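You operate a simulated robot arm through the tools that you are given. There is no shell and no other tool.

You run a simulated robot arm. Do the job below in one go: nothing can be reset, and whatever is moved stays where it is left.

Task
Stand the tube and block of the card's shade on the light box and switch it on.
Fine: its knob on SHOP. Set down upright: what you pick out.

Only the result counts: the job must be done as asked and must still hold three seconds after the hand-in. Knocking over, shifting, dropping, spilling or breaking anything else fails it.

Robot
A 6-joint arm with a fingered hand, fixed in place. Base frame: the origin is on the floor under the middle of its stand, x ahead of it, y to its left, z up; the work surface is at about z = 780. Readings come in mm, rad, newtons and seconds.
With the tool pointing down near the work surface it reaches from about 140 to 840 mm from the base axis. Its first joint turns from -2.897 to 2.897 rad. Payload 5 kg.
The TCP is the grasp point between the finger pads, 36 mm short of the fingertips. In the tool frame z runs along the fingers and y along their closing line. The gripper opens to 120 mm; its body begins 42 mm behind the TCP. The gripper is a hand of 4 fingers: y runs from the thumb to the fingers, the wrist lies at [-19, -123, -211] in the tool frame, and closing takes about 1.5 s.
Orientation is told as [roll, pitch, yaw] about the base's x, y, z axes, in that order, counted from this pose: with the fingers straight down and the wrist toward the robot, the tool's x, y and z point along [0, 1, 0], [1, 0, 0] and [0, 0, -1] of the base frame.

Tools
- The arm moves only by the tool drive_tool. Its argument "deltas" is a list of rows, each an object of numbers (a shift or turn left out is 0, a gripper value left out holds the last): "x", "y", "z": the shift along the base's x, y, z in m; "wx", "wy", "wz": the turn, a rotation vector about the base's x, y, z in rad; "gripper": the finger opening in m, from 0 to 0.12. In form: [{"x": .., "y": .., "z": .., "wx": .., "wy": .., "wz": .., "gripper": ..}, ...]. A call has 1 to 20 rows; each row shifts and turns the commanded pose from where the row before left it. Rows are played at 5 a second. More than 50 mm and 0.15 rad between two rows, or a gripper value outside its range, and nothing of the call is played. Where a pose cannot be reached the arm comes as near as it can. A force on the tool above 40 N (or 10 N above the force at the start of the call, whichever is more), or a blocked arm, ends the call early, and 0.2 s more pass. The fingers move at their own pace (about 45 mm/s each) and stop on an object; they squeeze with about 24 N. The grip force told is the motor's: it shows also when the fingers shut on nothing. Time passes only in rows, and 0.2 s behind the last, so rows that do not move let the fingers close. It gives the time, the measured TCP pose, the force on the tool (base axes), the opening and the grip force at its end, in the units of the frame above (readings bear some noise), with the torque about the TCP (base axes, N m) and any sound that the robot's microphone picked up, and new pictures: "show" is both (left out), scene, wrist or none.
- Cameras (640 x 400 px; columns grow to the right, rows downward): "scene" is fixed at [220.5, 649.7, 1536.9]; the picture's right is [-0.57, -0.82, 0.00], its down [-0.61, 0.43, -0.67] and it looks along [0.55, -0.38, -0.75] (base axes); focal length 332 px, centre (320, 200). "wrist" rides on the gripper at [73, -101, -142] in the tool frame; the picture's right is [-0.79, 0.29, -0.54], its down [-0.56, -0.70, 0.44] and it looks along [-0.25, 0.65, 0.71] (tool axes); focal length 280 px, centre (320, 200). There is no depth. A picture from a camera that has moved, and an enlarged one, comes with that camera's place and axes in the base frame and with its lens.
- lift_body(by): slides the trunk up (or, below 0, down) by that many mm; the arm rides with it, the base frame stays. It gives what a move gives, with no picture.
- grasp_type(shape): the hand has 4 fingers and takes this shape, open, in about a second: jaw (thumb against the fingers, like two jaws); tri (thumb and two fingers); tip (a fingertip pinch); poke (one finger out to press); point (the index stretched); flat (the hand flat); cup (the hand cupped); fist (a fist). The gripper value then closes the fingers along that shape, each until it touches; the sizes above hold for jaw. It gives what a move gives, with no picture.
- inspect(camera, box): a new picture of the part [left, top, right, bottom] of that camera's present view, enlarged. It takes no simulated time.
- close_job(): hands the job in; it is judged then, once.

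Places have to be worked out from the pictures, the camera data and where the tool is seen. Open the gripper and draw the arm clear of the work before you hand the job in, unless the task says otherwise.

The tools are called by a JSON object that holds its "method" and its "body". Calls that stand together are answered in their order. drive_tool: Moves the arm, as the interface text tells. Its arguments: {"type":"object","properties":{"deltas":{"type":"array"},"show":{"type":"string","enum":["both","scene","wrist","none"]}},"required":["deltas"]} The other tools are called the same way: lift_body (by) moves the trunk up or down; grasp_type (shape) gives the hand a shape; inspect (camera, box) takes an enlarged picture of a part of a camera's view; close_job () hands the job in.

At the start:

```text
time_s: 0.0
ee_pos: [620.4, 357.0, 1108.6]
tcp_rot: [0.0, 0.0, 0.002]
force: [-0.8, -0.5, 0.0]
wrist_torque: [-0.03, -0.04, -0.02]
grip_width: 119.7
grasp_force: 0.1
shape: jaw
trunk travel left (down, up): [-725.0, 115.0]
```

scene: 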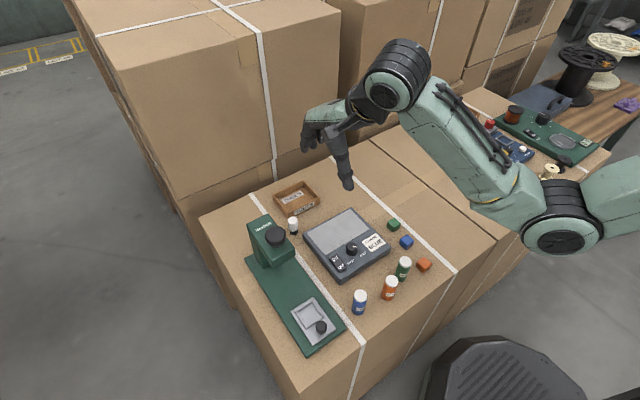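
wrist: 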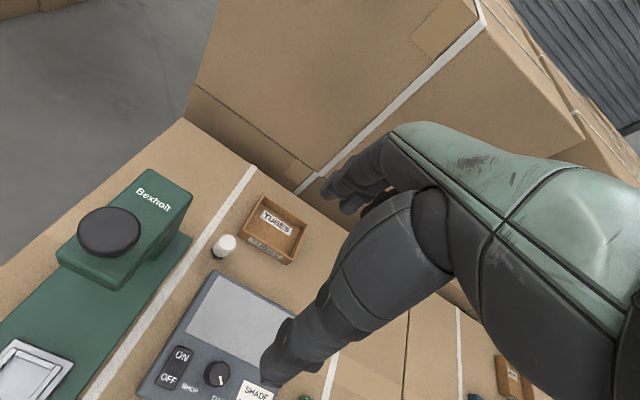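

The scene shows a light box with a card on it, three tubes, three blocks and a green press. I'll zoom in on the light box and the objects to read the card and labels.

{"method": "inspect", "body": {"camera": "scene", "box": [290, 190, 450, 290]}}

{"method": "inspect", "body": {"camera": "scene", "box": [340, 200, 450, 320]}}

{"method": "inspect", "body": {"camera": "wrist", "box": [120, 240, 360, 400]}}

{"method": "inspect", "body": {"camera": "scene", "box": [230, 170, 350, 260]}}

```text
4.00 times, centred on (370, 240) of scene
camera zoom: at [220.5, 649.7, 1536.9], right [-0.57, -0.82, 0.0], down [-0.61, 0.43, -0.67], along [0.55, -0.38, -0.75], focal length 1328 px, centre (120, 40)
```

zoom: 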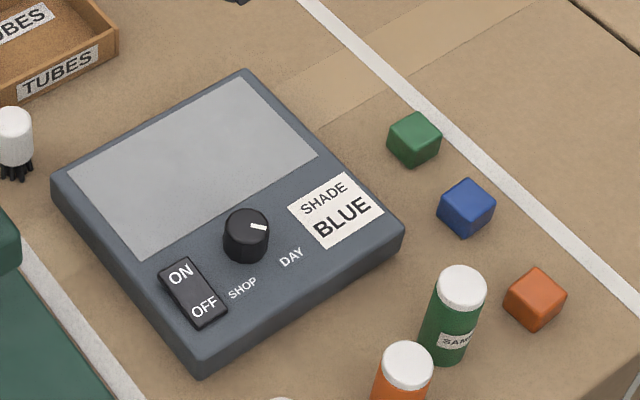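

```text
3.33 times, centred on (395, 260) of scene
camera zoom: at [220.5, 649.7, 1536.9], right [-0.57, -0.82, 0.0], down [-0.61, 0.43, -0.67], along [0.55, -0.38, -0.75], focal length 1106 px, centre (70, 0)
```

zoom: 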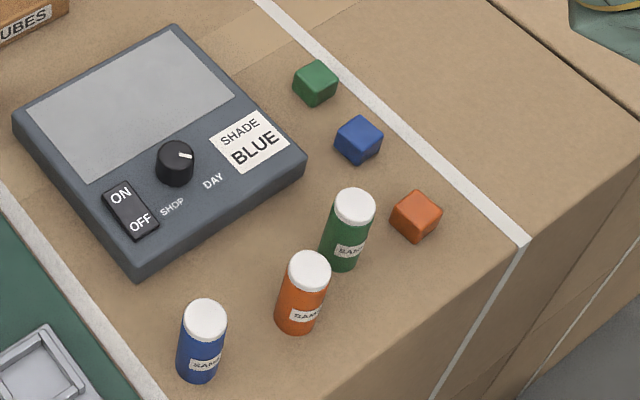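

```text
2.50 times, centred on (240, 320) of wrist
camera zoom: at [517.5, 429.7, 1251.2], right [0.29, -0.79, 0.54], down [-0.7, -0.56, -0.44], along [0.65, -0.25, -0.71], focal length 701 px, centre (520, -100)
```

zoom: 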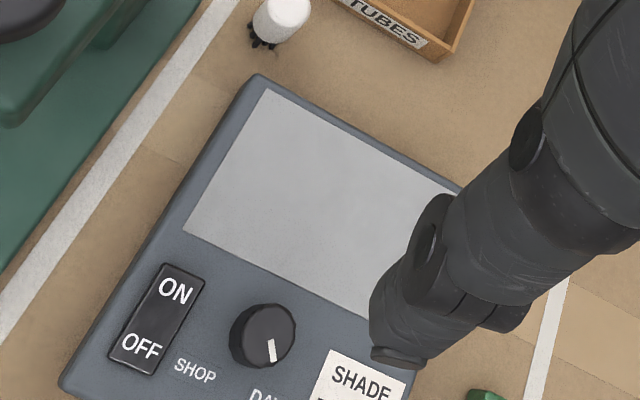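

```text
4.44 times, centred on (290, 215) of scene
camera zoom: at [220.5, 649.7, 1536.9], right [-0.57, -0.82, 0.0], down [-0.61, 0.43, -0.67], along [0.55, -0.38, -0.75], focal length 1475 px, centre (453, 133)
```

zoom: 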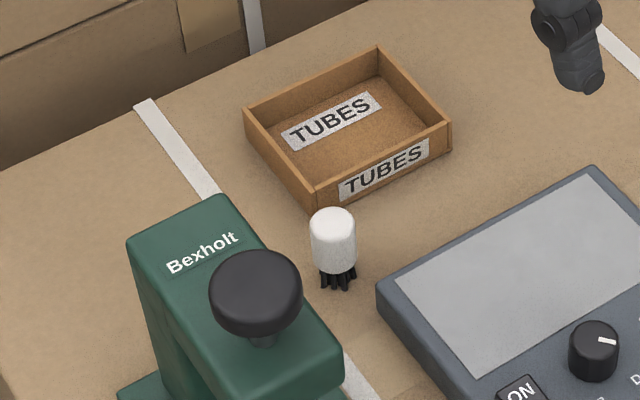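

The card says SHADE BLUE, so I need the blue tube (about (438,387)) and the blue block (about (510,161)). The knob at about (567,311) points to DAY and the rocker is at about (555,361). I'll look closer at the hand and the rest of the wrist view before moving.

{"method": "inspect", "body": {"camera": "scene", "box": [270, 80, 430, 200]}}

{"method": "inspect", "body": {"camera": "scene", "box": [240, 200, 400, 350]}}

{"method": "inspect", "body": {"camera": "wrist", "box": [0, 0, 640, 400]}}

```text
3.33 times, centred on (350, 140) of scene
camera zoom: at [220.5, 649.7, 1536.9], right [-0.57, -0.82, 0.0], down [-0.61, 0.43, -0.67], along [0.55, -0.38, -0.75], focal length 1106 px, centre (220, 400)
```

zoom: 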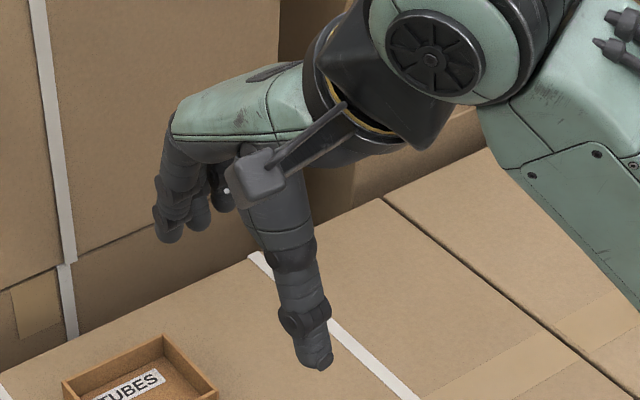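

```text
2.67 times, centred on (320, 275) of scene
camera zoom: at [220.5, 649.7, 1536.9], right [-0.57, -0.82, 0.0], down [-0.61, 0.43, -0.67], along [0.55, -0.38, -0.75], focal length 885 px, centre (320, 0)
```

zoom: 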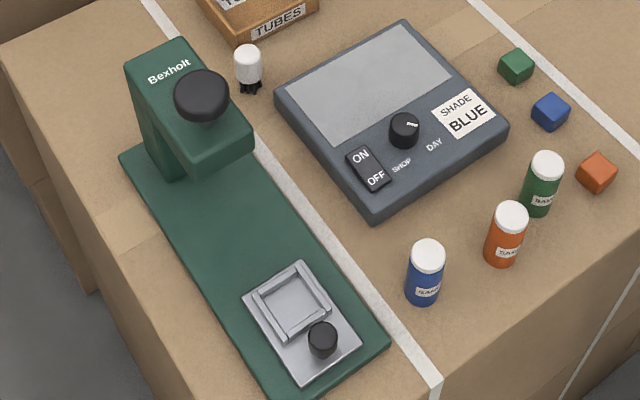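

```text
1.00 times, centred on (320, 200) of wrist (not enlarged: the box is as wide or as high as the picture)
camera zoom: at [517.5, 429.7, 1251.2], right [0.29, -0.79, 0.54], down [-0.7, -0.56, -0.44], along [0.65, -0.25, -0.71], focal length 280 px, centre (320, 200)
```

zoom: 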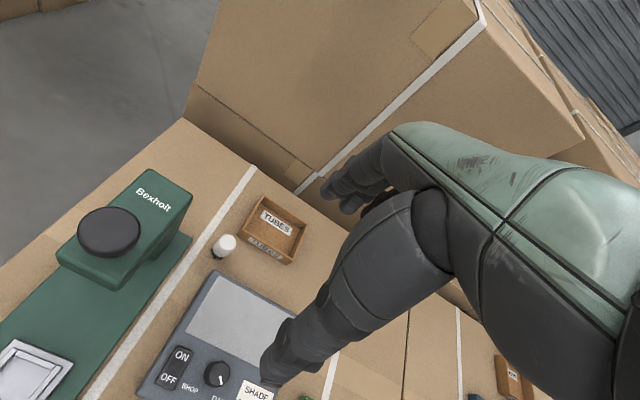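

The two views together suggest the light box top is higher than I first assumed. I'll draw the hand back toward the robot, staying high, so the wrist camera sees the tubes, blocks and light box from a second angle.

{"method": "drive_tool", "body": {"deltas": [{"x": -0.04, "y": 0.01}, {"x": -0.04, "y": 0.01}, {"x": -0.04, "y": 0.01}, {"x": -0.04, "y": 0.01}, {"x": -0.04, "y": 0.01}, {"x": -0.03, "y": 0.01}, {}], "show": "both"}}

```text
time_s: 1.6
ee_pos: [395.0, 417.0, 1102.4]
tcp_rot: [0.002, -0.003, 0.002]
force: [0.3, 0.5, 0.4]
wrist_torque: [-0.03, 0.02, 0.01]
grip_width: 119.5
grasp_force: 0.0
shape: jaw
out of reach, approached as far as the arm can: row 6
trunk travel left (down, up): [-725.0, 115.0]
camera wrist: at [293.2, 491.4, 1245.0], right [0.29, -0.79, 0.54], down [-0.7, -0.56, -0.45], along [0.66, -0.25, -0.71], focal length 280 px, centre (320, 200)
```

scene: 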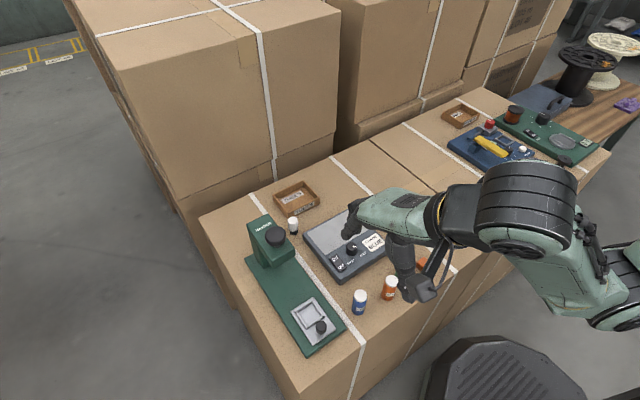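
wrist: 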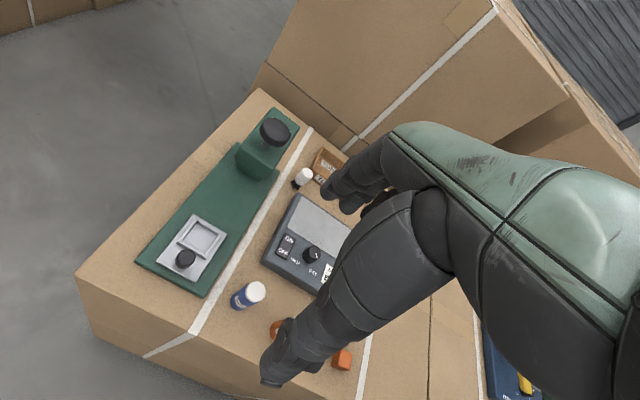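

The arm reached (395,417,1102). I'll zoom this wrist view on the tubes and the light box to triangulate.

{"method": "inspect", "body": {"camera": "wrist", "box": [220, 170, 380, 270]}}

{"method": "inspect", "body": {"camera": "wrist", "box": [200, 260, 360, 380]}}

{"method": "inspect", "body": {"camera": "scene", "box": [400, 70, 640, 220]}}

{"method": "inspect", "body": {"camera": "scene", "box": [330, 180, 460, 310]}}

```text
4.00 times, centred on (300, 220) of wrist
camera zoom: at [293.2, 491.4, 1245.0], right [0.29, -0.79, 0.54], down [-0.7, -0.56, -0.45], along [0.66, -0.25, -0.71], focal length 1122 px, centre (400, 120)
```

zoom: 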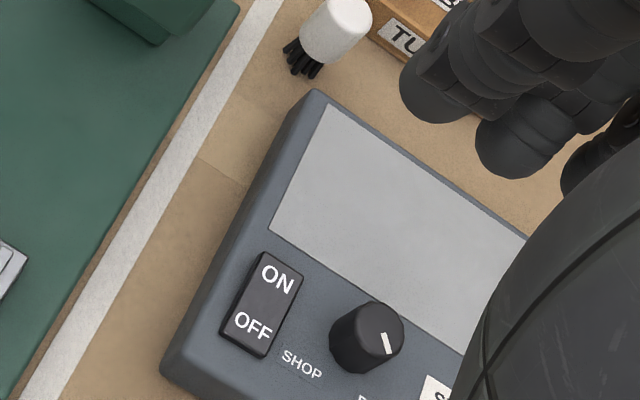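

```text
3.33 times, centred on (280, 320) of wrist
camera zoom: at [293.2, 491.4, 1245.0], right [0.29, -0.79, 0.54], down [-0.7, -0.56, -0.45], along [0.66, -0.25, -0.71], focal length 935 px, centre (453, -200)
```

zoom: 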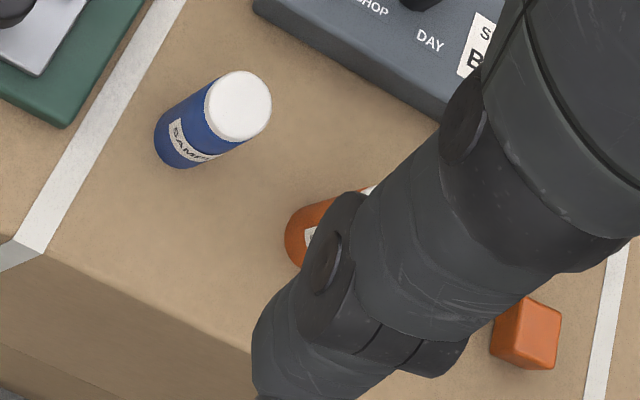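

```text
2.67 times, centred on (520, 145) of scene
camera zoom: at [220.5, 649.7, 1536.9], right [-0.57, -0.82, 0.0], down [-0.61, 0.43, -0.67], along [0.55, -0.38, -0.75], focal length 885 px, centre (-213, 347)
```

zoom: 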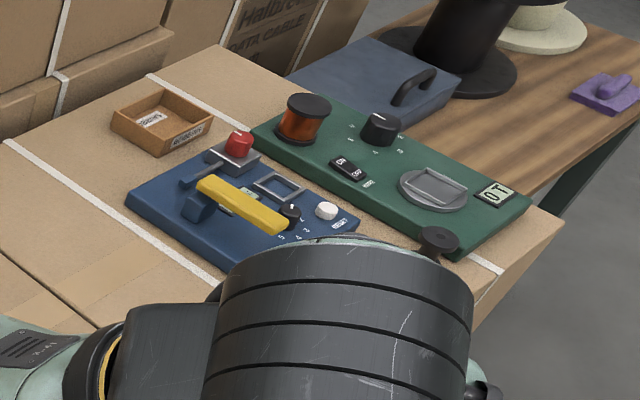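

```text
3.08 times, centred on (395, 245) of scene
camera zoom: at [220.5, 649.7, 1536.9], right [-0.57, -0.82, 0.0], down [-0.61, 0.43, -0.67], along [0.55, -0.38, -0.75], focal length 1021 px, centre (89, 62)
```

zoom: 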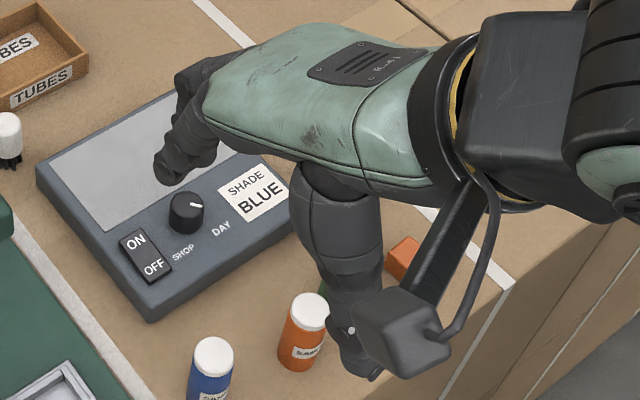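

Both views agree: blue tube near (435,389), about 30 mm across and top near z≈865, and light box top near z≈810. I'll move back over clear space high up, then look at the "tip" and "poke" hand shapes.

{"method": "drive_tool", "body": {"deltas": [{"x": 0.05, "y": -0.015}, {"x": 0.05, "y": -0.015}, {"x": 0.05, "y": -0.01}, {"x": 0.03, "y": -0.01}, {}], "show": "none"}}

{"method": "grasp_type", "body": {"shape": "tip"}}

{"method": "drive_tool", "body": {"deltas": [{}], "show": "both"}}

{"method": "inspect", "body": {"camera": "scene", "box": [270, 120, 430, 220]}}

```text
refused: row 1 steps farther than a row can; nothing moved
```

```text
time_s: 2.5
ee_pos: [394.9, 417.3, 1104.1]
tcp_rot: [0.002, -0.006, 0.001]
force: [0.2, 0.3, 0.7]
wrist_torque: [0.05, 0.05, -0.01]
grip_width: 120.0
grasp_force: 0.0
shape: tip
trunk travel left (down, up): [-725.0, 115.0]
```

```text
time_s: 2.9
ee_pos: [395.4, 419.7, 1102.8]
tcp_rot: [0.002, -0.004, 0.003]
force: [1.0, -1.1, 0.7]
wrist_torque: [-0.01, -0.03, 0.04]
grip_width: 119.7
grasp_force: 0.1
shape: tip
trunk travel left (down, up): [-725.0, 115.0]
camera wrist: at [292.9, 491.6, 1245.1], right [0.29, -0.79, 0.54], down [-0.7, -0.56, -0.45], along [0.66, -0.25, -0.71], focal length 280 px, centre (320, 200)
```

scene: 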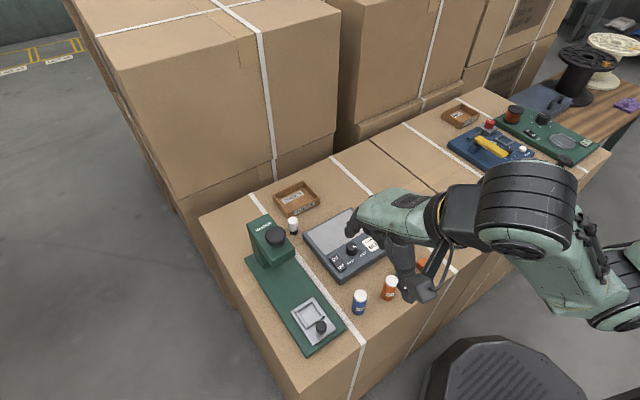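
wrist: 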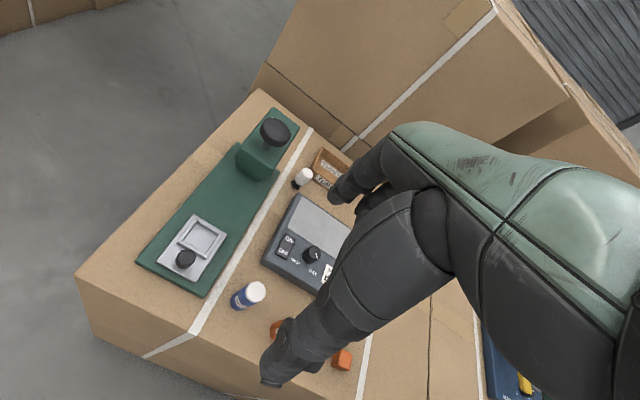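

```text
4.00 times, centred on (350, 170) of scene
camera zoom: at [220.5, 649.7, 1536.9], right [-0.57, -0.82, 0.0], down [-0.61, 0.43, -0.67], along [0.55, -0.38, -0.75], focal length 1328 px, centre (200, 320)
```

zoom: 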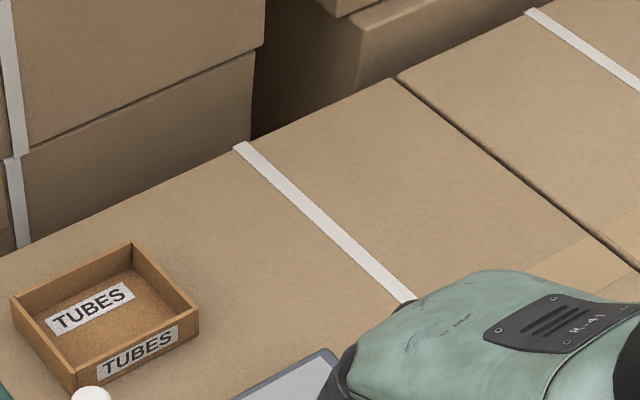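

In "tip" shape only the index and thumb stay out, which suits the knob. I'll carry the hand to a point high above the light box, partly closed, to see where the fingertips meet.

{"method": "drive_tool", "body": {"deltas": [{"x": 0.045, "y": -0.015}, {"x": 0.045, "y": -0.015}, {"x": 0.04, "y": -0.015}, {"x": 0.04, "y": -0.015, "gripper": 0.05}, {"z": -0.04, "y": -0.02}, {"z": -0.04, "y": -0.02}, {}, {}], "show": "both"}}

{"method": "inspect", "body": {"camera": "scene", "box": [270, 120, 430, 250]}}

{"method": "inspect", "body": {"camera": "wrist", "box": [140, 200, 400, 400]}}

```text
time_s: 4.7
ee_pos: [567.0, 319.6, 1019.4]
tcp_rot: [-0.001, -0.001, 0.002]
force: [0.0, 0.7, 0.1]
wrist_torque: [0.0, 0.05, -0.01]
grip_width: 50.5
grasp_force: 0.2
shape: tip
trunk travel left (down, up): [-725.0, 115.0]
camera wrist: at [465.3, 392.5, 1161.5], right [0.29, -0.79, 0.54], down [-0.7, -0.56, -0.44], along [0.65, -0.25, -0.71], focal length 280 px, centre (320, 200)
```

scene: 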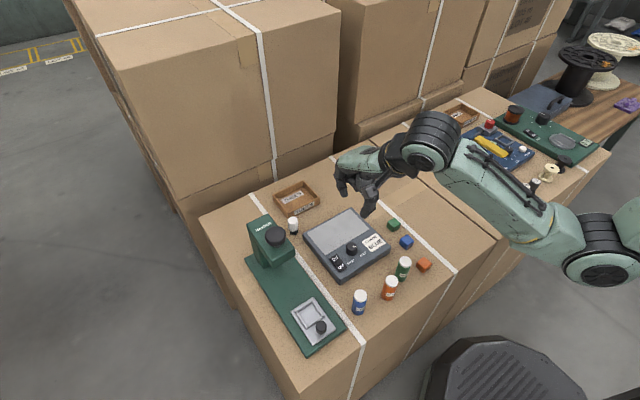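
wrist: 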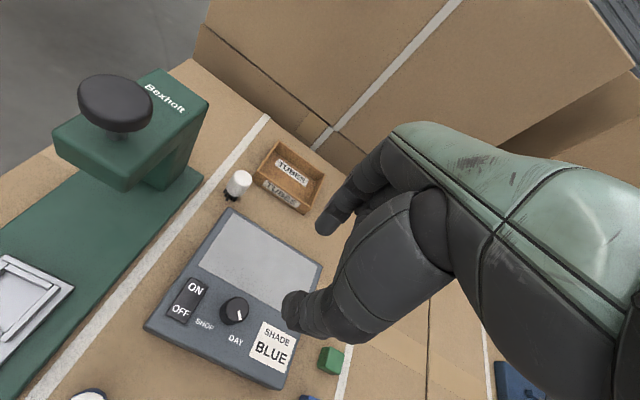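

```text
3.08 times, centred on (350, 185) of scene
camera zoom: at [220.5, 649.7, 1536.9], right [-0.57, -0.82, 0.0], down [-0.61, 0.43, -0.67], along [0.55, -0.38, -0.75], focal length 1021 px, centre (228, 246)
```

zoom: 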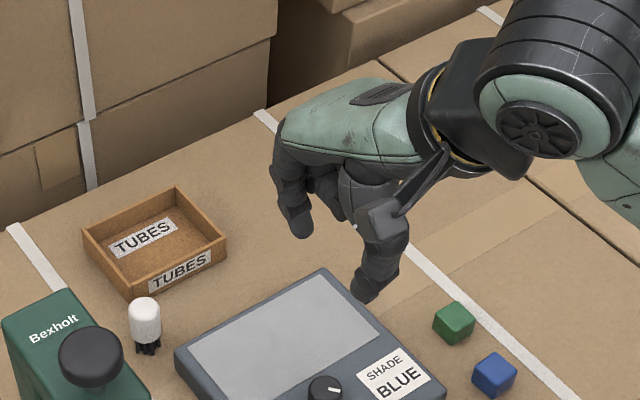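

```text
2.00 times, centred on (270, 300) of wrist
camera zoom: at [465.3, 392.5, 1161.5], right [0.29, -0.79, 0.54], down [-0.7, -0.56, -0.44], along [0.65, -0.25, -0.71], focal length 561 px, centre (420, 0)
```

zoom: 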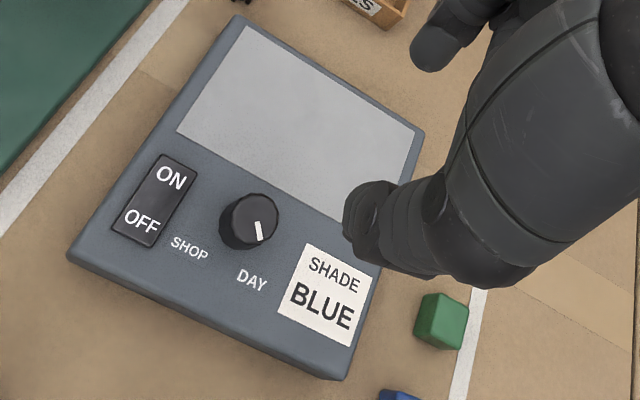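

The fingertips line up with the TCP model, and the pictures put the light box top at z≈810, the knob centre at about (559,319) with its top near 833, and the rocker's ON end near (562,369). I'll pre-turn the hand +0.7 rad and go above the knob, so it can then be turned clockwise from DAY to SHOP.

{"method": "drive_tool", "body": {"deltas": [{"wz": 0.14, "x": -0.004, "z": -0.02}, {"wz": 0.14, "x": -0.004, "z": -0.02}, {"wz": 0.14, "z": -0.02}, {"wz": 0.14, "z": -0.02}, {"wz": 0.14, "z": -0.02, "gripper": 0.06}, {}, {}], "show": "both"}}

{"method": "inspect", "body": {"camera": "scene", "box": [290, 170, 420, 290]}}

{"method": "inspect", "body": {"camera": "wrist", "box": [140, 200, 400, 400]}}

```text
time_s: 6.3
ee_pos: [556.1, 317.6, 921.7]
tcp_rot: [0.0, 0.0, 0.704]
force: [-0.5, 0.3, 0.3]
wrist_torque: [0.01, 0.02, 0.02]
grip_width: 59.5
grasp_force: 0.1
shape: tip
trunk travel left (down, up): [-725.0, 115.0]
camera wrist: at [430.7, 308.0, 1063.5], right [0.73, -0.42, 0.54], down [-0.17, -0.88, -0.44], along [0.66, 0.23, -0.71], focal length 280 px, centre (320, 200)
```

scene: 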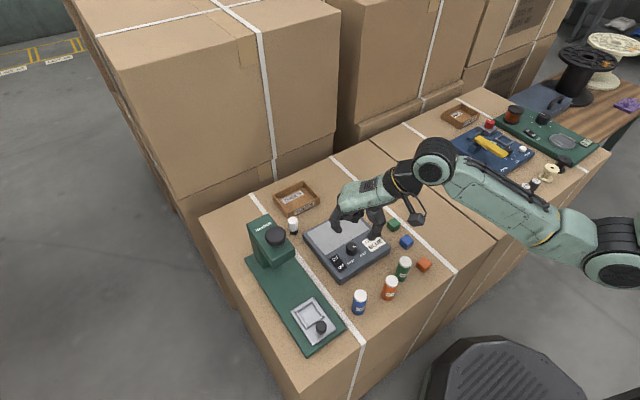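
wrist: 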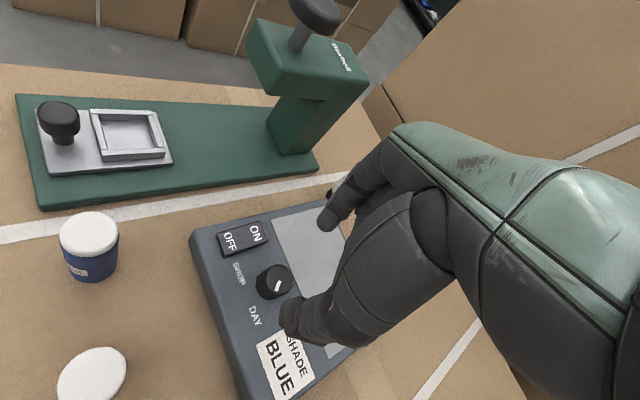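

```text
3.33 times, centred on (355, 230) of scene
camera zoom: at [220.5, 649.7, 1536.9], right [-0.57, -0.82, 0.0], down [-0.61, 0.43, -0.67], along [0.55, -0.38, -0.75], focal length 1106 px, centre (203, 100)
```

zoom: 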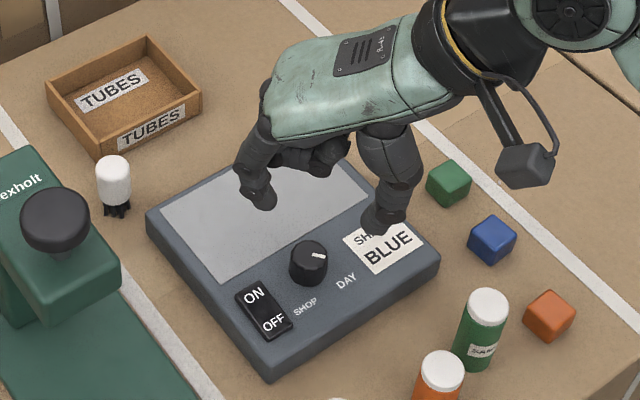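

```text
2.00 times, centred on (270, 300) of wrist
camera zoom: at [430.7, 308.0, 1063.5], right [0.73, -0.42, 0.54], down [-0.17, -0.88, -0.44], along [0.66, 0.23, -0.71], focal length 561 px, centre (420, 0)
```

zoom: 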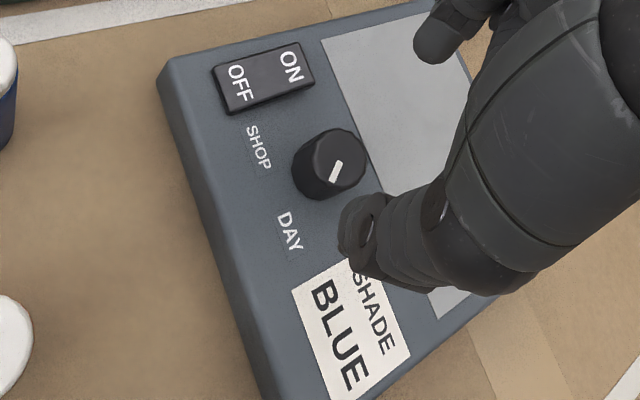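

The wrist view puts the knob at about (558.5,319.5) and the pointer still on DAY, with index and thumb straddling it. I'll descend so the fingertips stay just above the box top (TCP z≈851).

{"method": "drive_tool", "body": {"deltas": [{"x": 0.002, "y": 0.002, "z": -0.02}, {"z": -0.02}, {"z": -0.015}, {"z": -0.01}, {"z": -0.005}, {}], "show": "both"}}

{"method": "inspect", "body": {"camera": "scene", "box": [300, 200, 410, 290]}}

{"method": "inspect", "body": {"camera": "wrist", "box": [160, 200, 400, 400]}}

```text
time_s: 7.7
ee_pos: [558.9, 320.2, 851.7]
tcp_rot: [0.0, 0.001, 0.702]
force: [-0.5, 0.5, 1.1]
wrist_torque: [0.06, 0.01, 0.0]
grip_width: 59.4
grasp_force: 0.0
shape: tip
trunk travel left (down, up): [-725.0, 115.0]
camera wrist: at [434.4, 311.9, 994.2], right [0.73, -0.42, 0.54], down [-0.17, -0.88, -0.44], along [0.66, 0.23, -0.71], focal length 280 px, centre (320, 200)
```

scene: 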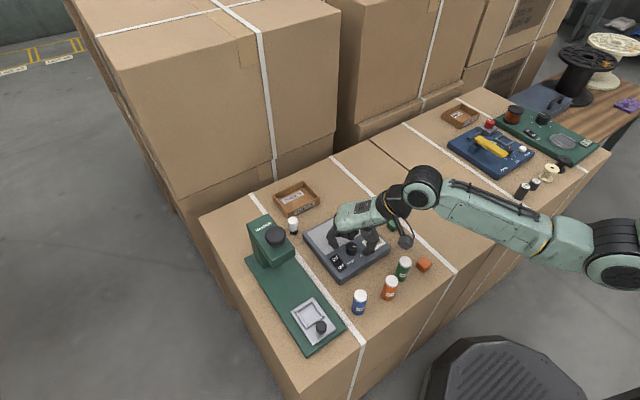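
wrist: 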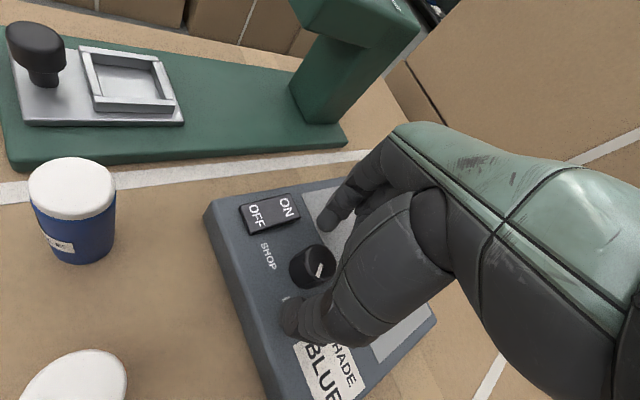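

```text
4.44 times, centred on (355, 245) of scene
camera zoom: at [220.5, 649.7, 1536.9], right [-0.57, -0.82, 0.0], down [-0.61, 0.43, -0.67], along [0.55, -0.38, -0.75], focal length 1475 px, centre (164, 0)
```

zoom: 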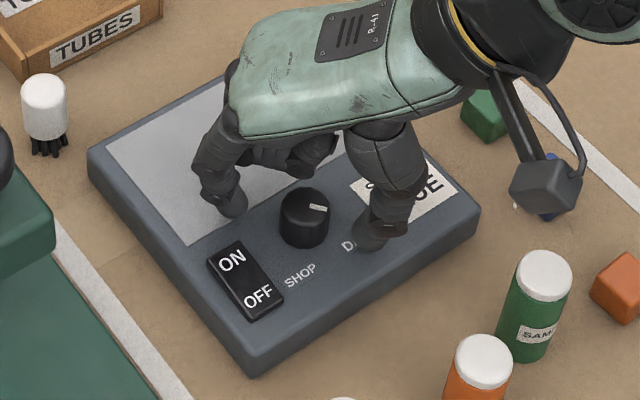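

```text
2.00 times, centred on (280, 300) of wrist
camera zoom: at [434.4, 311.9, 994.2], right [0.73, -0.42, 0.54], down [-0.17, -0.88, -0.44], along [0.66, 0.23, -0.71], focal length 561 px, centre (400, 0)
```

zoom: 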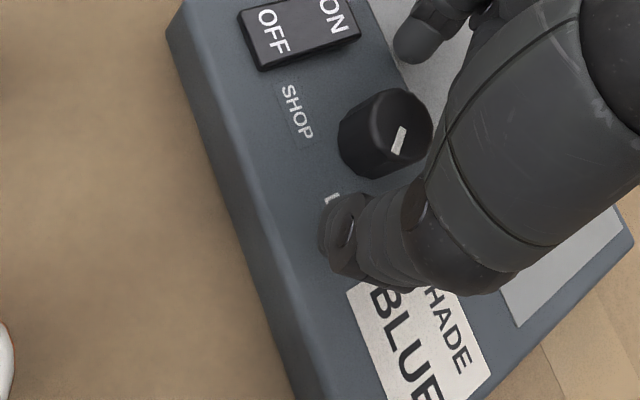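

The knob sits midway between index and thumb. I'll close on it and check the reaction force before turning.

{"method": "drive_tool", "body": {"deltas": [{"gripper": 0.04}, {"gripper": 0.034}, {"gripper": 0.03}, {"gripper": 0.026}, {"gripper": 0.02}, {}, {}], "show": "wrist"}}

{"method": "inspect", "body": {"camera": "scene", "box": [300, 200, 410, 290]}}

```text
time_s: 9.3
ee_pos: [559.4, 319.8, 852.0]
tcp_rot: [0.001, 0.0, 0.702]
force: [-2.2, -1.6, 1.3]
wrist_torque: [-0.05, 0.05, 0.01]
grip_width: 20.8
grasp_force: 0.1
shape: tip
trunk travel left (down, up): [-725.0, 115.0]
camera wrist: at [434.0, 311.7, 994.6], right [0.73, -0.42, 0.54], down [-0.17, -0.88, -0.44], along [0.66, 0.23, -0.71], focal length 280 px, centre (320, 200)
```

wrist: 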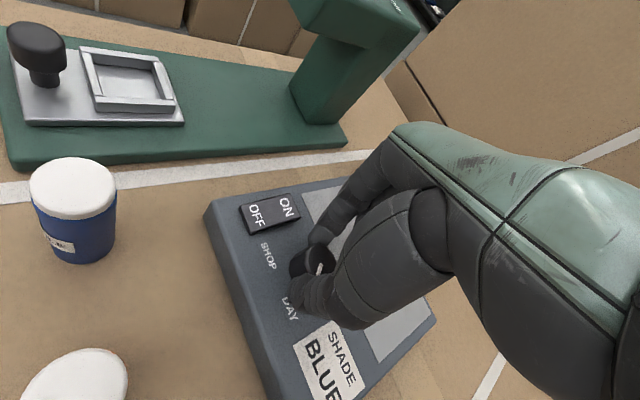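

```text
4.44 times, centred on (355, 245) of scene
camera zoom: at [220.5, 649.7, 1536.9], right [-0.57, -0.82, 0.0], down [-0.61, 0.43, -0.67], along [0.55, -0.38, -0.75], focal length 1475 px, centre (164, 0)
```

zoom: 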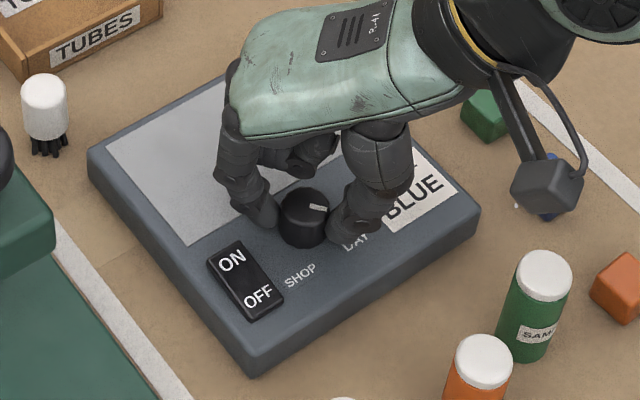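

The opening reads 20.8 with no grip force yet, so the tips are only beside the knob. I'll close further until they grip.

{"method": "drive_tool", "body": {"deltas": [{"gripper": 0.014}, {"gripper": 0.01}, {"gripper": 0.006}, {"gripper": 0.003}, {"gripper": 0.0}, {}, {}], "show": "wrist"}}

{"method": "inspect", "body": {"camera": "scene", "box": [300, 200, 410, 290]}}

{"method": "inspect", "body": {"camera": "wrist", "box": [200, 200, 400, 330]}}

```text
time_s: 10.9
ee_pos: [559.2, 321.0, 852.2]
tcp_rot: [0.0, 0.001, 0.702]
force: [-2.3, -0.3, -2.2]
wrist_torque: [-0.04, 0.06, -0.06]
grip_width: 19.6
grasp_force: 23.8
shape: tip
trunk travel left (down, up): [-725.0, 115.0]
camera wrist: at [434.2, 311.9, 994.4], right [0.73, -0.42, 0.54], down [-0.17, -0.88, -0.44], along [0.66, 0.23, -0.71], focal length 280 px, centre (320, 200)
```

wrist: 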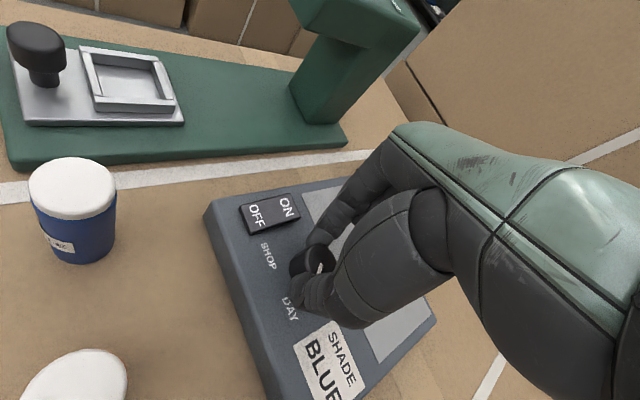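

```text
4.44 times, centred on (355, 245) of scene
camera zoom: at [220.5, 649.7, 1536.9], right [-0.57, -0.82, 0.0], down [-0.61, 0.43, -0.67], along [0.55, -0.38, -0.75], focal length 1475 px, centre (164, 0)
```

zoom: 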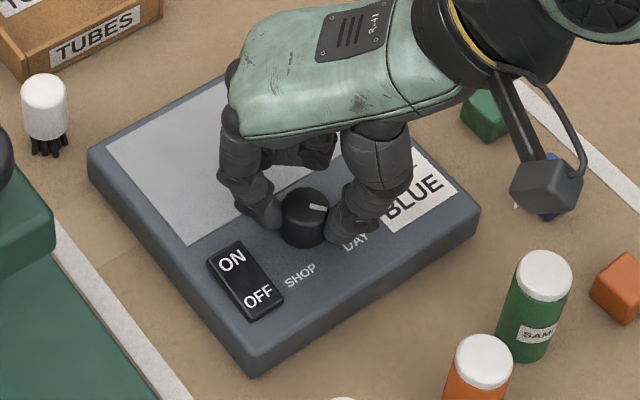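

```text
3.08 times, centred on (300, 265) of wrist
camera zoom: at [434.2, 311.9, 994.4], right [0.73, -0.42, 0.54], down [-0.17, -0.88, -0.44], along [0.66, 0.23, -0.71], focal length 863 px, centre (382, 0)
```

zoom: 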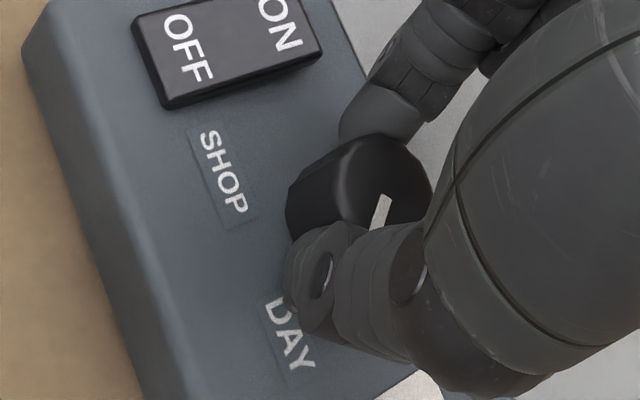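

The knob is gripped (24 N, 19.6 mm). I'll turn it clockwise by 0.7 rad and check the pointer and forces.

{"method": "drive_tool", "body": {"deltas": [{"wz": -0.1}, {"wz": -0.1}, {"wz": -0.1}, {"wz": -0.1}, {"wz": -0.1}, {"wz": -0.1}, {"wz": -0.1}, {}], "show": "wrist"}}

{"method": "inspect", "body": {"camera": "scene", "box": [300, 200, 410, 290]}}

{"method": "inspect", "body": {"camera": "wrist", "box": [200, 200, 400, 330]}}

```text
time_s: 12.7
ee_pos: [560.2, 320.9, 853.0]
tcp_rot: [0.002, 0.001, 0.001]
force: [7.6, 0.5, -0.1]
wrist_torque: [0.06, -0.31, 0.0]
grip_width: 19.4
grasp_force: 23.7
shape: tip
trunk travel left (down, up): [-725.0, 115.0]
camera wrist: at [457.0, 394.4, 994.2], right [0.29, -0.79, 0.54], down [-0.7, -0.56, -0.44], along [0.65, -0.25, -0.71], focal length 280 px, centre (320, 200)
```

wrist: 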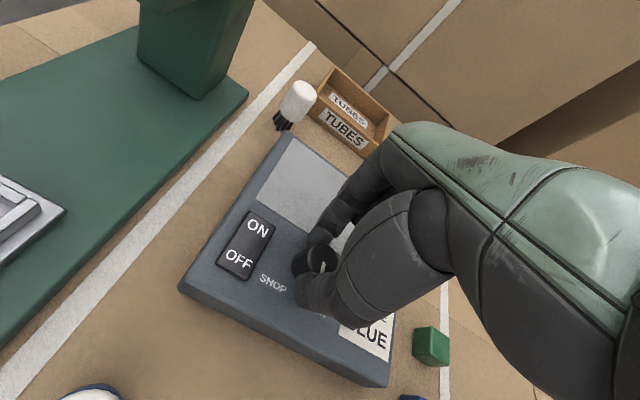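

```text
4.44 times, centred on (355, 245) of scene
camera zoom: at [220.5, 649.7, 1536.9], right [-0.57, -0.82, 0.0], down [-0.61, 0.43, -0.67], along [0.55, -0.38, -0.75], focal length 1475 px, centre (164, 0)
```

zoom: 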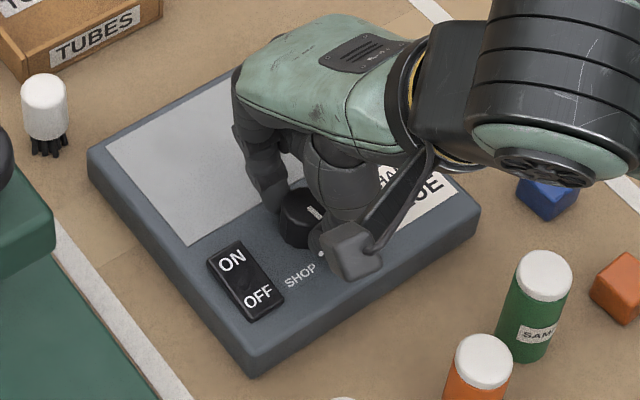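

```text
3.08 times, centred on (300, 265) of wrist
camera zoom: at [457.0, 394.4, 994.2], right [0.29, -0.79, 0.54], down [-0.7, -0.56, -0.44], along [0.65, -0.25, -0.71], focal length 863 px, centre (382, 0)
```

zoom: 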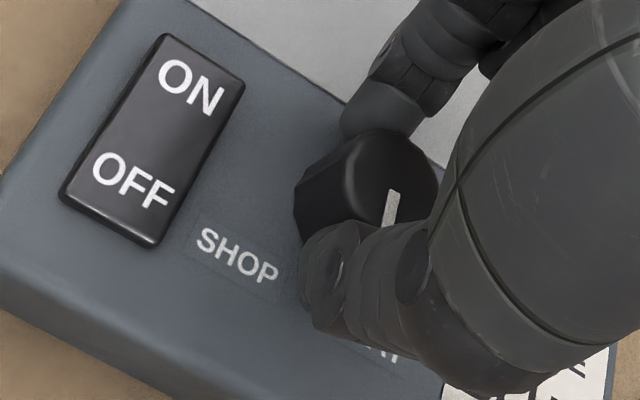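

The pointer turned with the hand and the box didn't move; there is a small 7.6 N side load in +x, so I'll ease over 1 mm and turn another 0.55 rad.

{"method": "drive_tool", "body": {"deltas": [{"x": 0.001, "wz": -0.1}, {"wz": -0.1}, {"wz": -0.1}, {"wz": -0.1}, {"wz": -0.1}, {"wz": -0.05}, {}], "show": "wrist"}}

{"method": "inspect", "body": {"camera": "scene", "box": [300, 200, 410, 290]}}

{"method": "inspect", "body": {"camera": "wrist", "box": [200, 200, 400, 330]}}

```text
time_s: 14.3
ee_pos: [559.6, 320.4, 851.7]
tcp_rot: [0.001, 0.0, -0.55]
force: [9.2, 0.5, 7.1]
wrist_torque: [-0.08, -0.36, 0.04]
grip_width: 19.3
grasp_force: 24.0
shape: tip
trunk travel left (down, up): [-725.0, 115.0]
camera wrist: at [511.0, 435.8, 993.8], right [-0.17, -0.82, 0.54], down [-0.89, -0.11, -0.44], along [0.43, -0.56, -0.71], focal length 280 px, centre (320, 200)
```

wrist: 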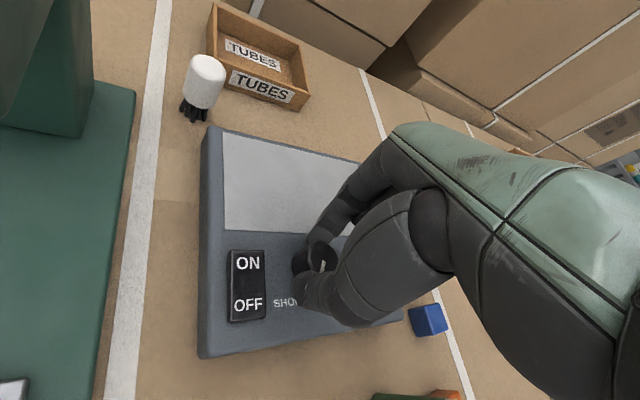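

```text
4.44 times, centred on (355, 245) of scene
camera zoom: at [220.5, 649.7, 1536.9], right [-0.57, -0.82, 0.0], down [-0.61, 0.43, -0.67], along [0.55, -0.38, -0.75], focal length 1475 px, centre (164, 0)
```

zoom: 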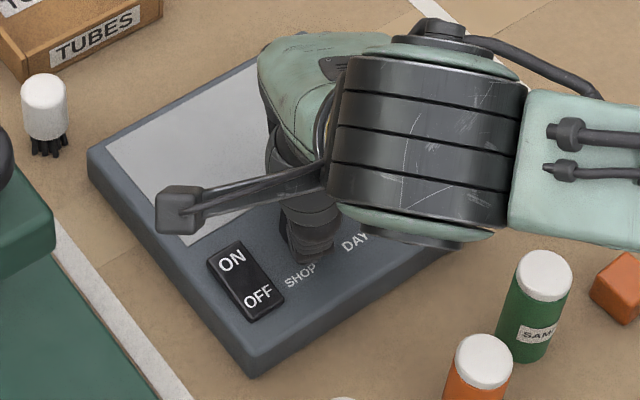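

```text
3.08 times, centred on (300, 265) of wrist
camera zoom: at [511.0, 435.8, 993.8], right [-0.17, -0.82, 0.54], down [-0.89, -0.11, -0.44], along [0.43, -0.56, -0.71], focal length 863 px, centre (382, 0)
```

zoom: 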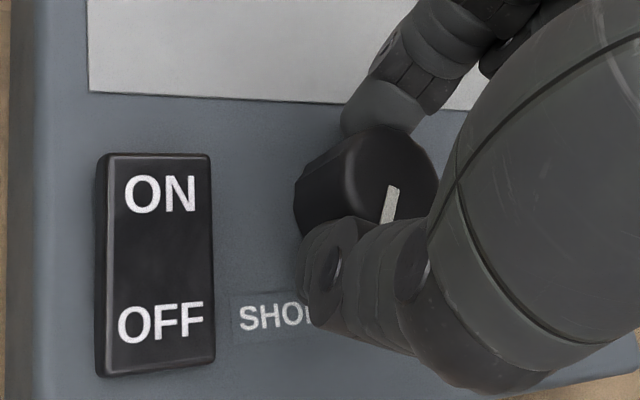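

The pointer is now about 30° toward SHOP, with the label at about 37–40°. I'll turn a further 0.13 rad and watch the force for a stop.

{"method": "drive_tool", "body": {"deltas": [{"wz": -0.07}, {"wz": -0.06}, {}], "show": "wrist"}}

{"method": "inspect", "body": {"camera": "wrist", "box": [200, 200, 400, 330]}}

```text
time_s: 15.1
ee_pos: [559.2, 321.0, 851.5]
tcp_rot: [0.002, 0.0, -0.68]
force: [12.5, -1.8, 11.1]
wrist_torque: [-0.16, -0.51, 0.04]
grip_width: 19.8
grasp_force: 24.5
shape: tip
trunk travel left (down, up): [-725.0, 115.0]
camera wrist: at [526.2, 441.0, 993.8], right [-0.27, -0.8, 0.54], down [-0.9, 0.01, -0.44], along [0.35, -0.61, -0.71], focal length 280 px, centre (320, 200)
```

wrist: 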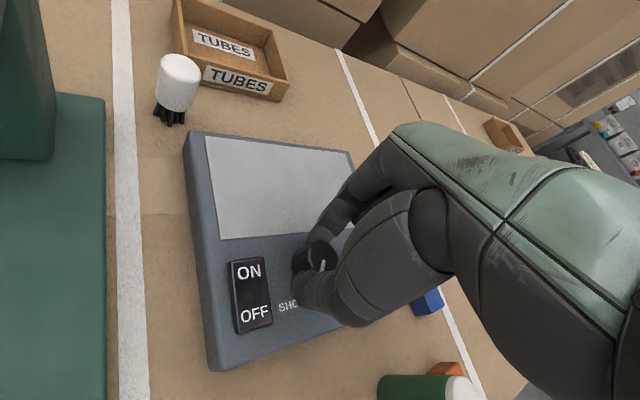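

```text
3.08 times, centred on (300, 265) of wrist
camera zoom: at [526.2, 441.0, 993.8], right [-0.27, -0.8, 0.54], down [-0.9, 0.01, -0.44], along [0.35, -0.61, -0.71], focal length 863 px, centre (382, 0)
```

zoom: 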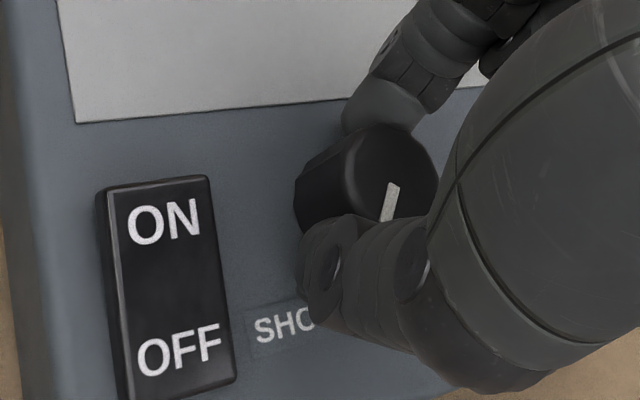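

The pointer now works out at about 38° toward SHOP, matching the label. I'll release by opening the fingers a little and lift straight up.

{"method": "drive_tool", "body": {"deltas": [{"gripper": 0.03}, {"gripper": 0.045}, {}, {}, {"z": 0.01}, {"z": 0.02}, {"z": 0.03}, {"z": 0.04}, {"z": 0.04}, {}], "show": "wrist"}}

{"method": "inspect", "body": {"camera": "wrist", "box": [160, 180, 360, 330]}}

{"method": "inspect", "body": {"camera": "scene", "box": [300, 200, 410, 290]}}

```text
time_s: 17.3
ee_pos: [557.6, 318.7, 993.3]
tcp_rot: [0.0, -0.001, -0.678]
force: [0.0, 0.7, 0.0]
wrist_torque: [-0.03, -0.03, -0.01]
grip_width: 44.5
grasp_force: 0.0
shape: tip
trunk travel left (down, up): [-725.0, 115.0]
camera wrist: at [522.7, 439.3, 1134.3], right [-0.27, -0.8, 0.54], down [-0.9, 0.0, -0.44], along [0.35, -0.61, -0.71], focal length 280 px, centre (320, 200)
```

wrist: 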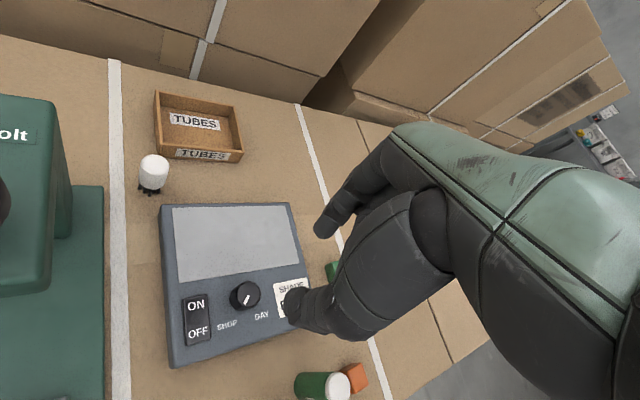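

```text
2.67 times, centred on (260, 255) of wrist
camera zoom: at [522.7, 439.3, 1134.3], right [-0.27, -0.8, 0.54], down [-0.9, 0.0, -0.44], along [0.35, -0.61, -0.71], focal length 748 px, centre (480, 53)
```

zoom: 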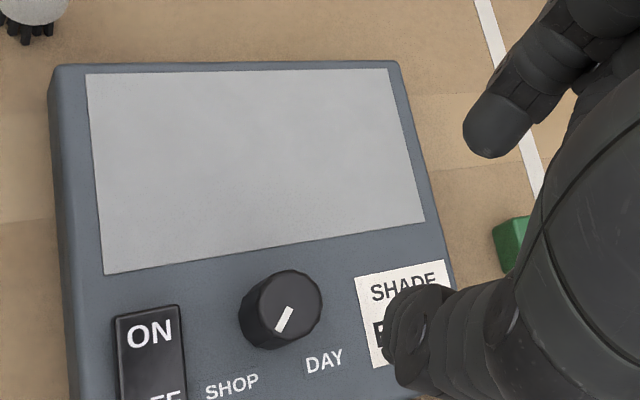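

```text
4.44 times, centred on (355, 245) of scene
camera zoom: at [220.5, 649.7, 1536.9], right [-0.57, -0.82, 0.0], down [-0.61, 0.43, -0.67], along [0.55, -0.38, -0.75], focal length 1475 px, centre (164, 0)
```

zoom: 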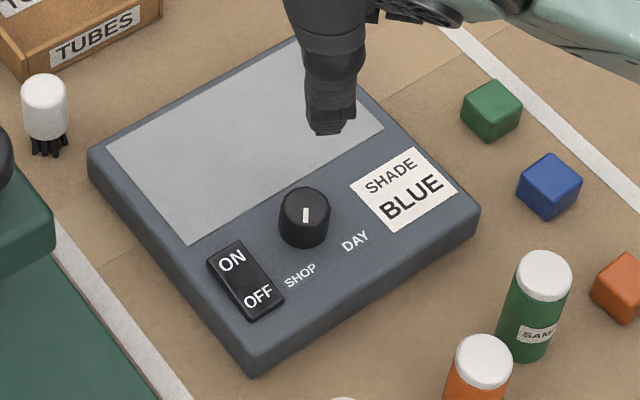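

The pointer now lines up with SHOP and the box hasn't moved. Next I'll shape the hand to "poke" and turn back to yaw 0 to see where the poking fingertip is before pressing ON.

{"method": "grasp_type", "body": {"shape": "poke"}}

{"method": "drive_tool", "body": {"deltas": [{"wz": 0.14, "y": 0.01}, {"wz": 0.14, "y": 0.01}, {"wz": 0.14, "y": 0.01}, {"wz": 0.14, "y": 0.01}, {"wz": 0.12, "y": 0.01}, {}, {}], "show": "both"}}

{"method": "inspect", "body": {"camera": "scene", "box": [280, 150, 420, 260]}}

{"method": "inspect", "body": {"camera": "wrist", "box": [140, 180, 400, 400]}}

```text
time_s: 18.2
ee_pos: [556.8, 318.4, 990.8]
tcp_rot: [0.001, -0.001, -0.678]
force: [-0.2, 0.4, -0.1]
wrist_torque: [0.0, 0.03, 0.01]
grip_width: 0.0
grasp_force: 0.1
shape: poke
trunk travel left (down, up): [-725.0, 115.0]
```

```text
time_s: 19.8
ee_pos: [559.1, 369.5, 990.6]
tcp_rot: [0.001, 0.0, 0.002]
force: [-0.8, -0.1, 0.3]
wrist_torque: [-0.02, 0.03, 0.03]
grip_width: 0.0
grasp_force: 0.0
shape: poke
trunk travel left (down, up): [-725.0, 115.0]
camera wrist: at [456.0, 442.3, 1132.6], right [0.29, -0.79, 0.54], down [-0.7, -0.56, -0.44], along [0.65, -0.25, -0.71], focal length 280 px, centre (320, 200)
```

scene: 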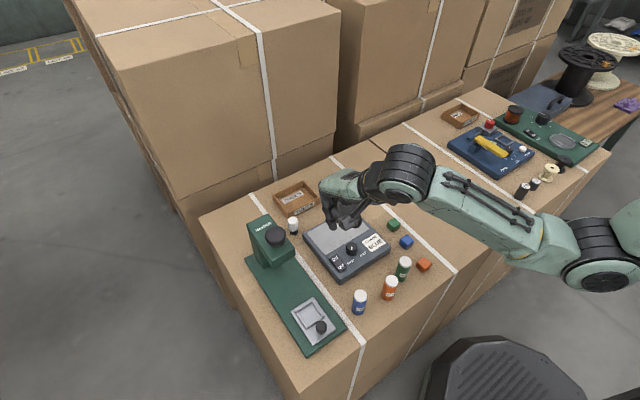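
wrist: 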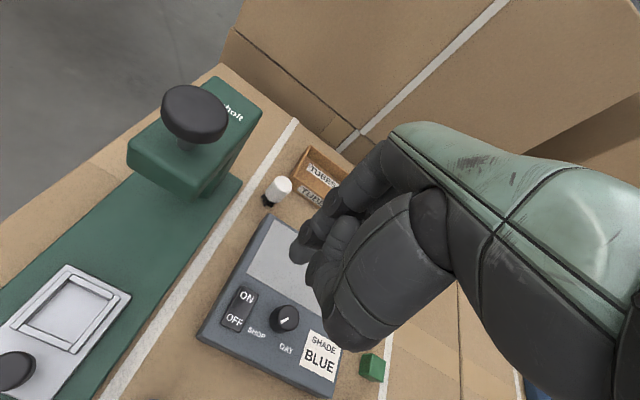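

```text
3.64 times, centred on (350, 205) of scene
camera zoom: at [220.5, 649.7, 1536.9], right [-0.57, -0.82, 0.0], down [-0.61, 0.43, -0.67], along [0.55, -0.38, -0.75], focal length 1207 px, centre (211, 182)
```

zoom: 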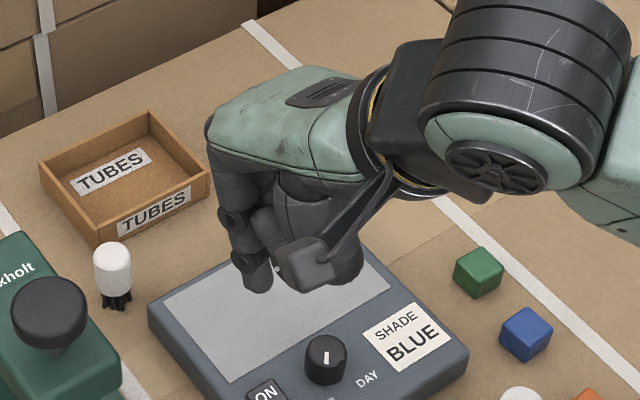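

```text
1.82 times, centred on (270, 290) of wrist
camera zoom: at [456.0, 442.3, 1132.6], right [0.29, -0.79, 0.54], down [-0.7, -0.56, -0.44], along [0.65, -0.25, -0.71], focal length 510 px, centre (411, 36)
```

zoom: 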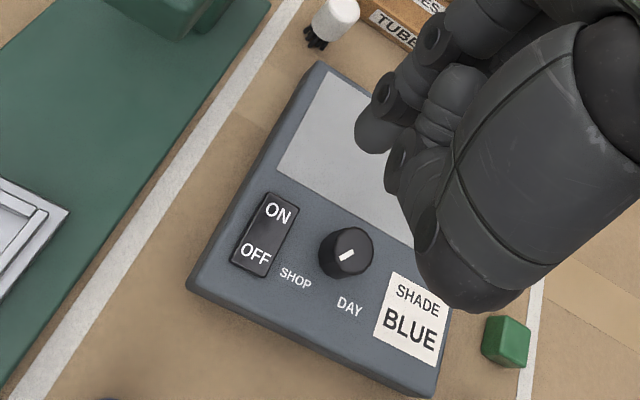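

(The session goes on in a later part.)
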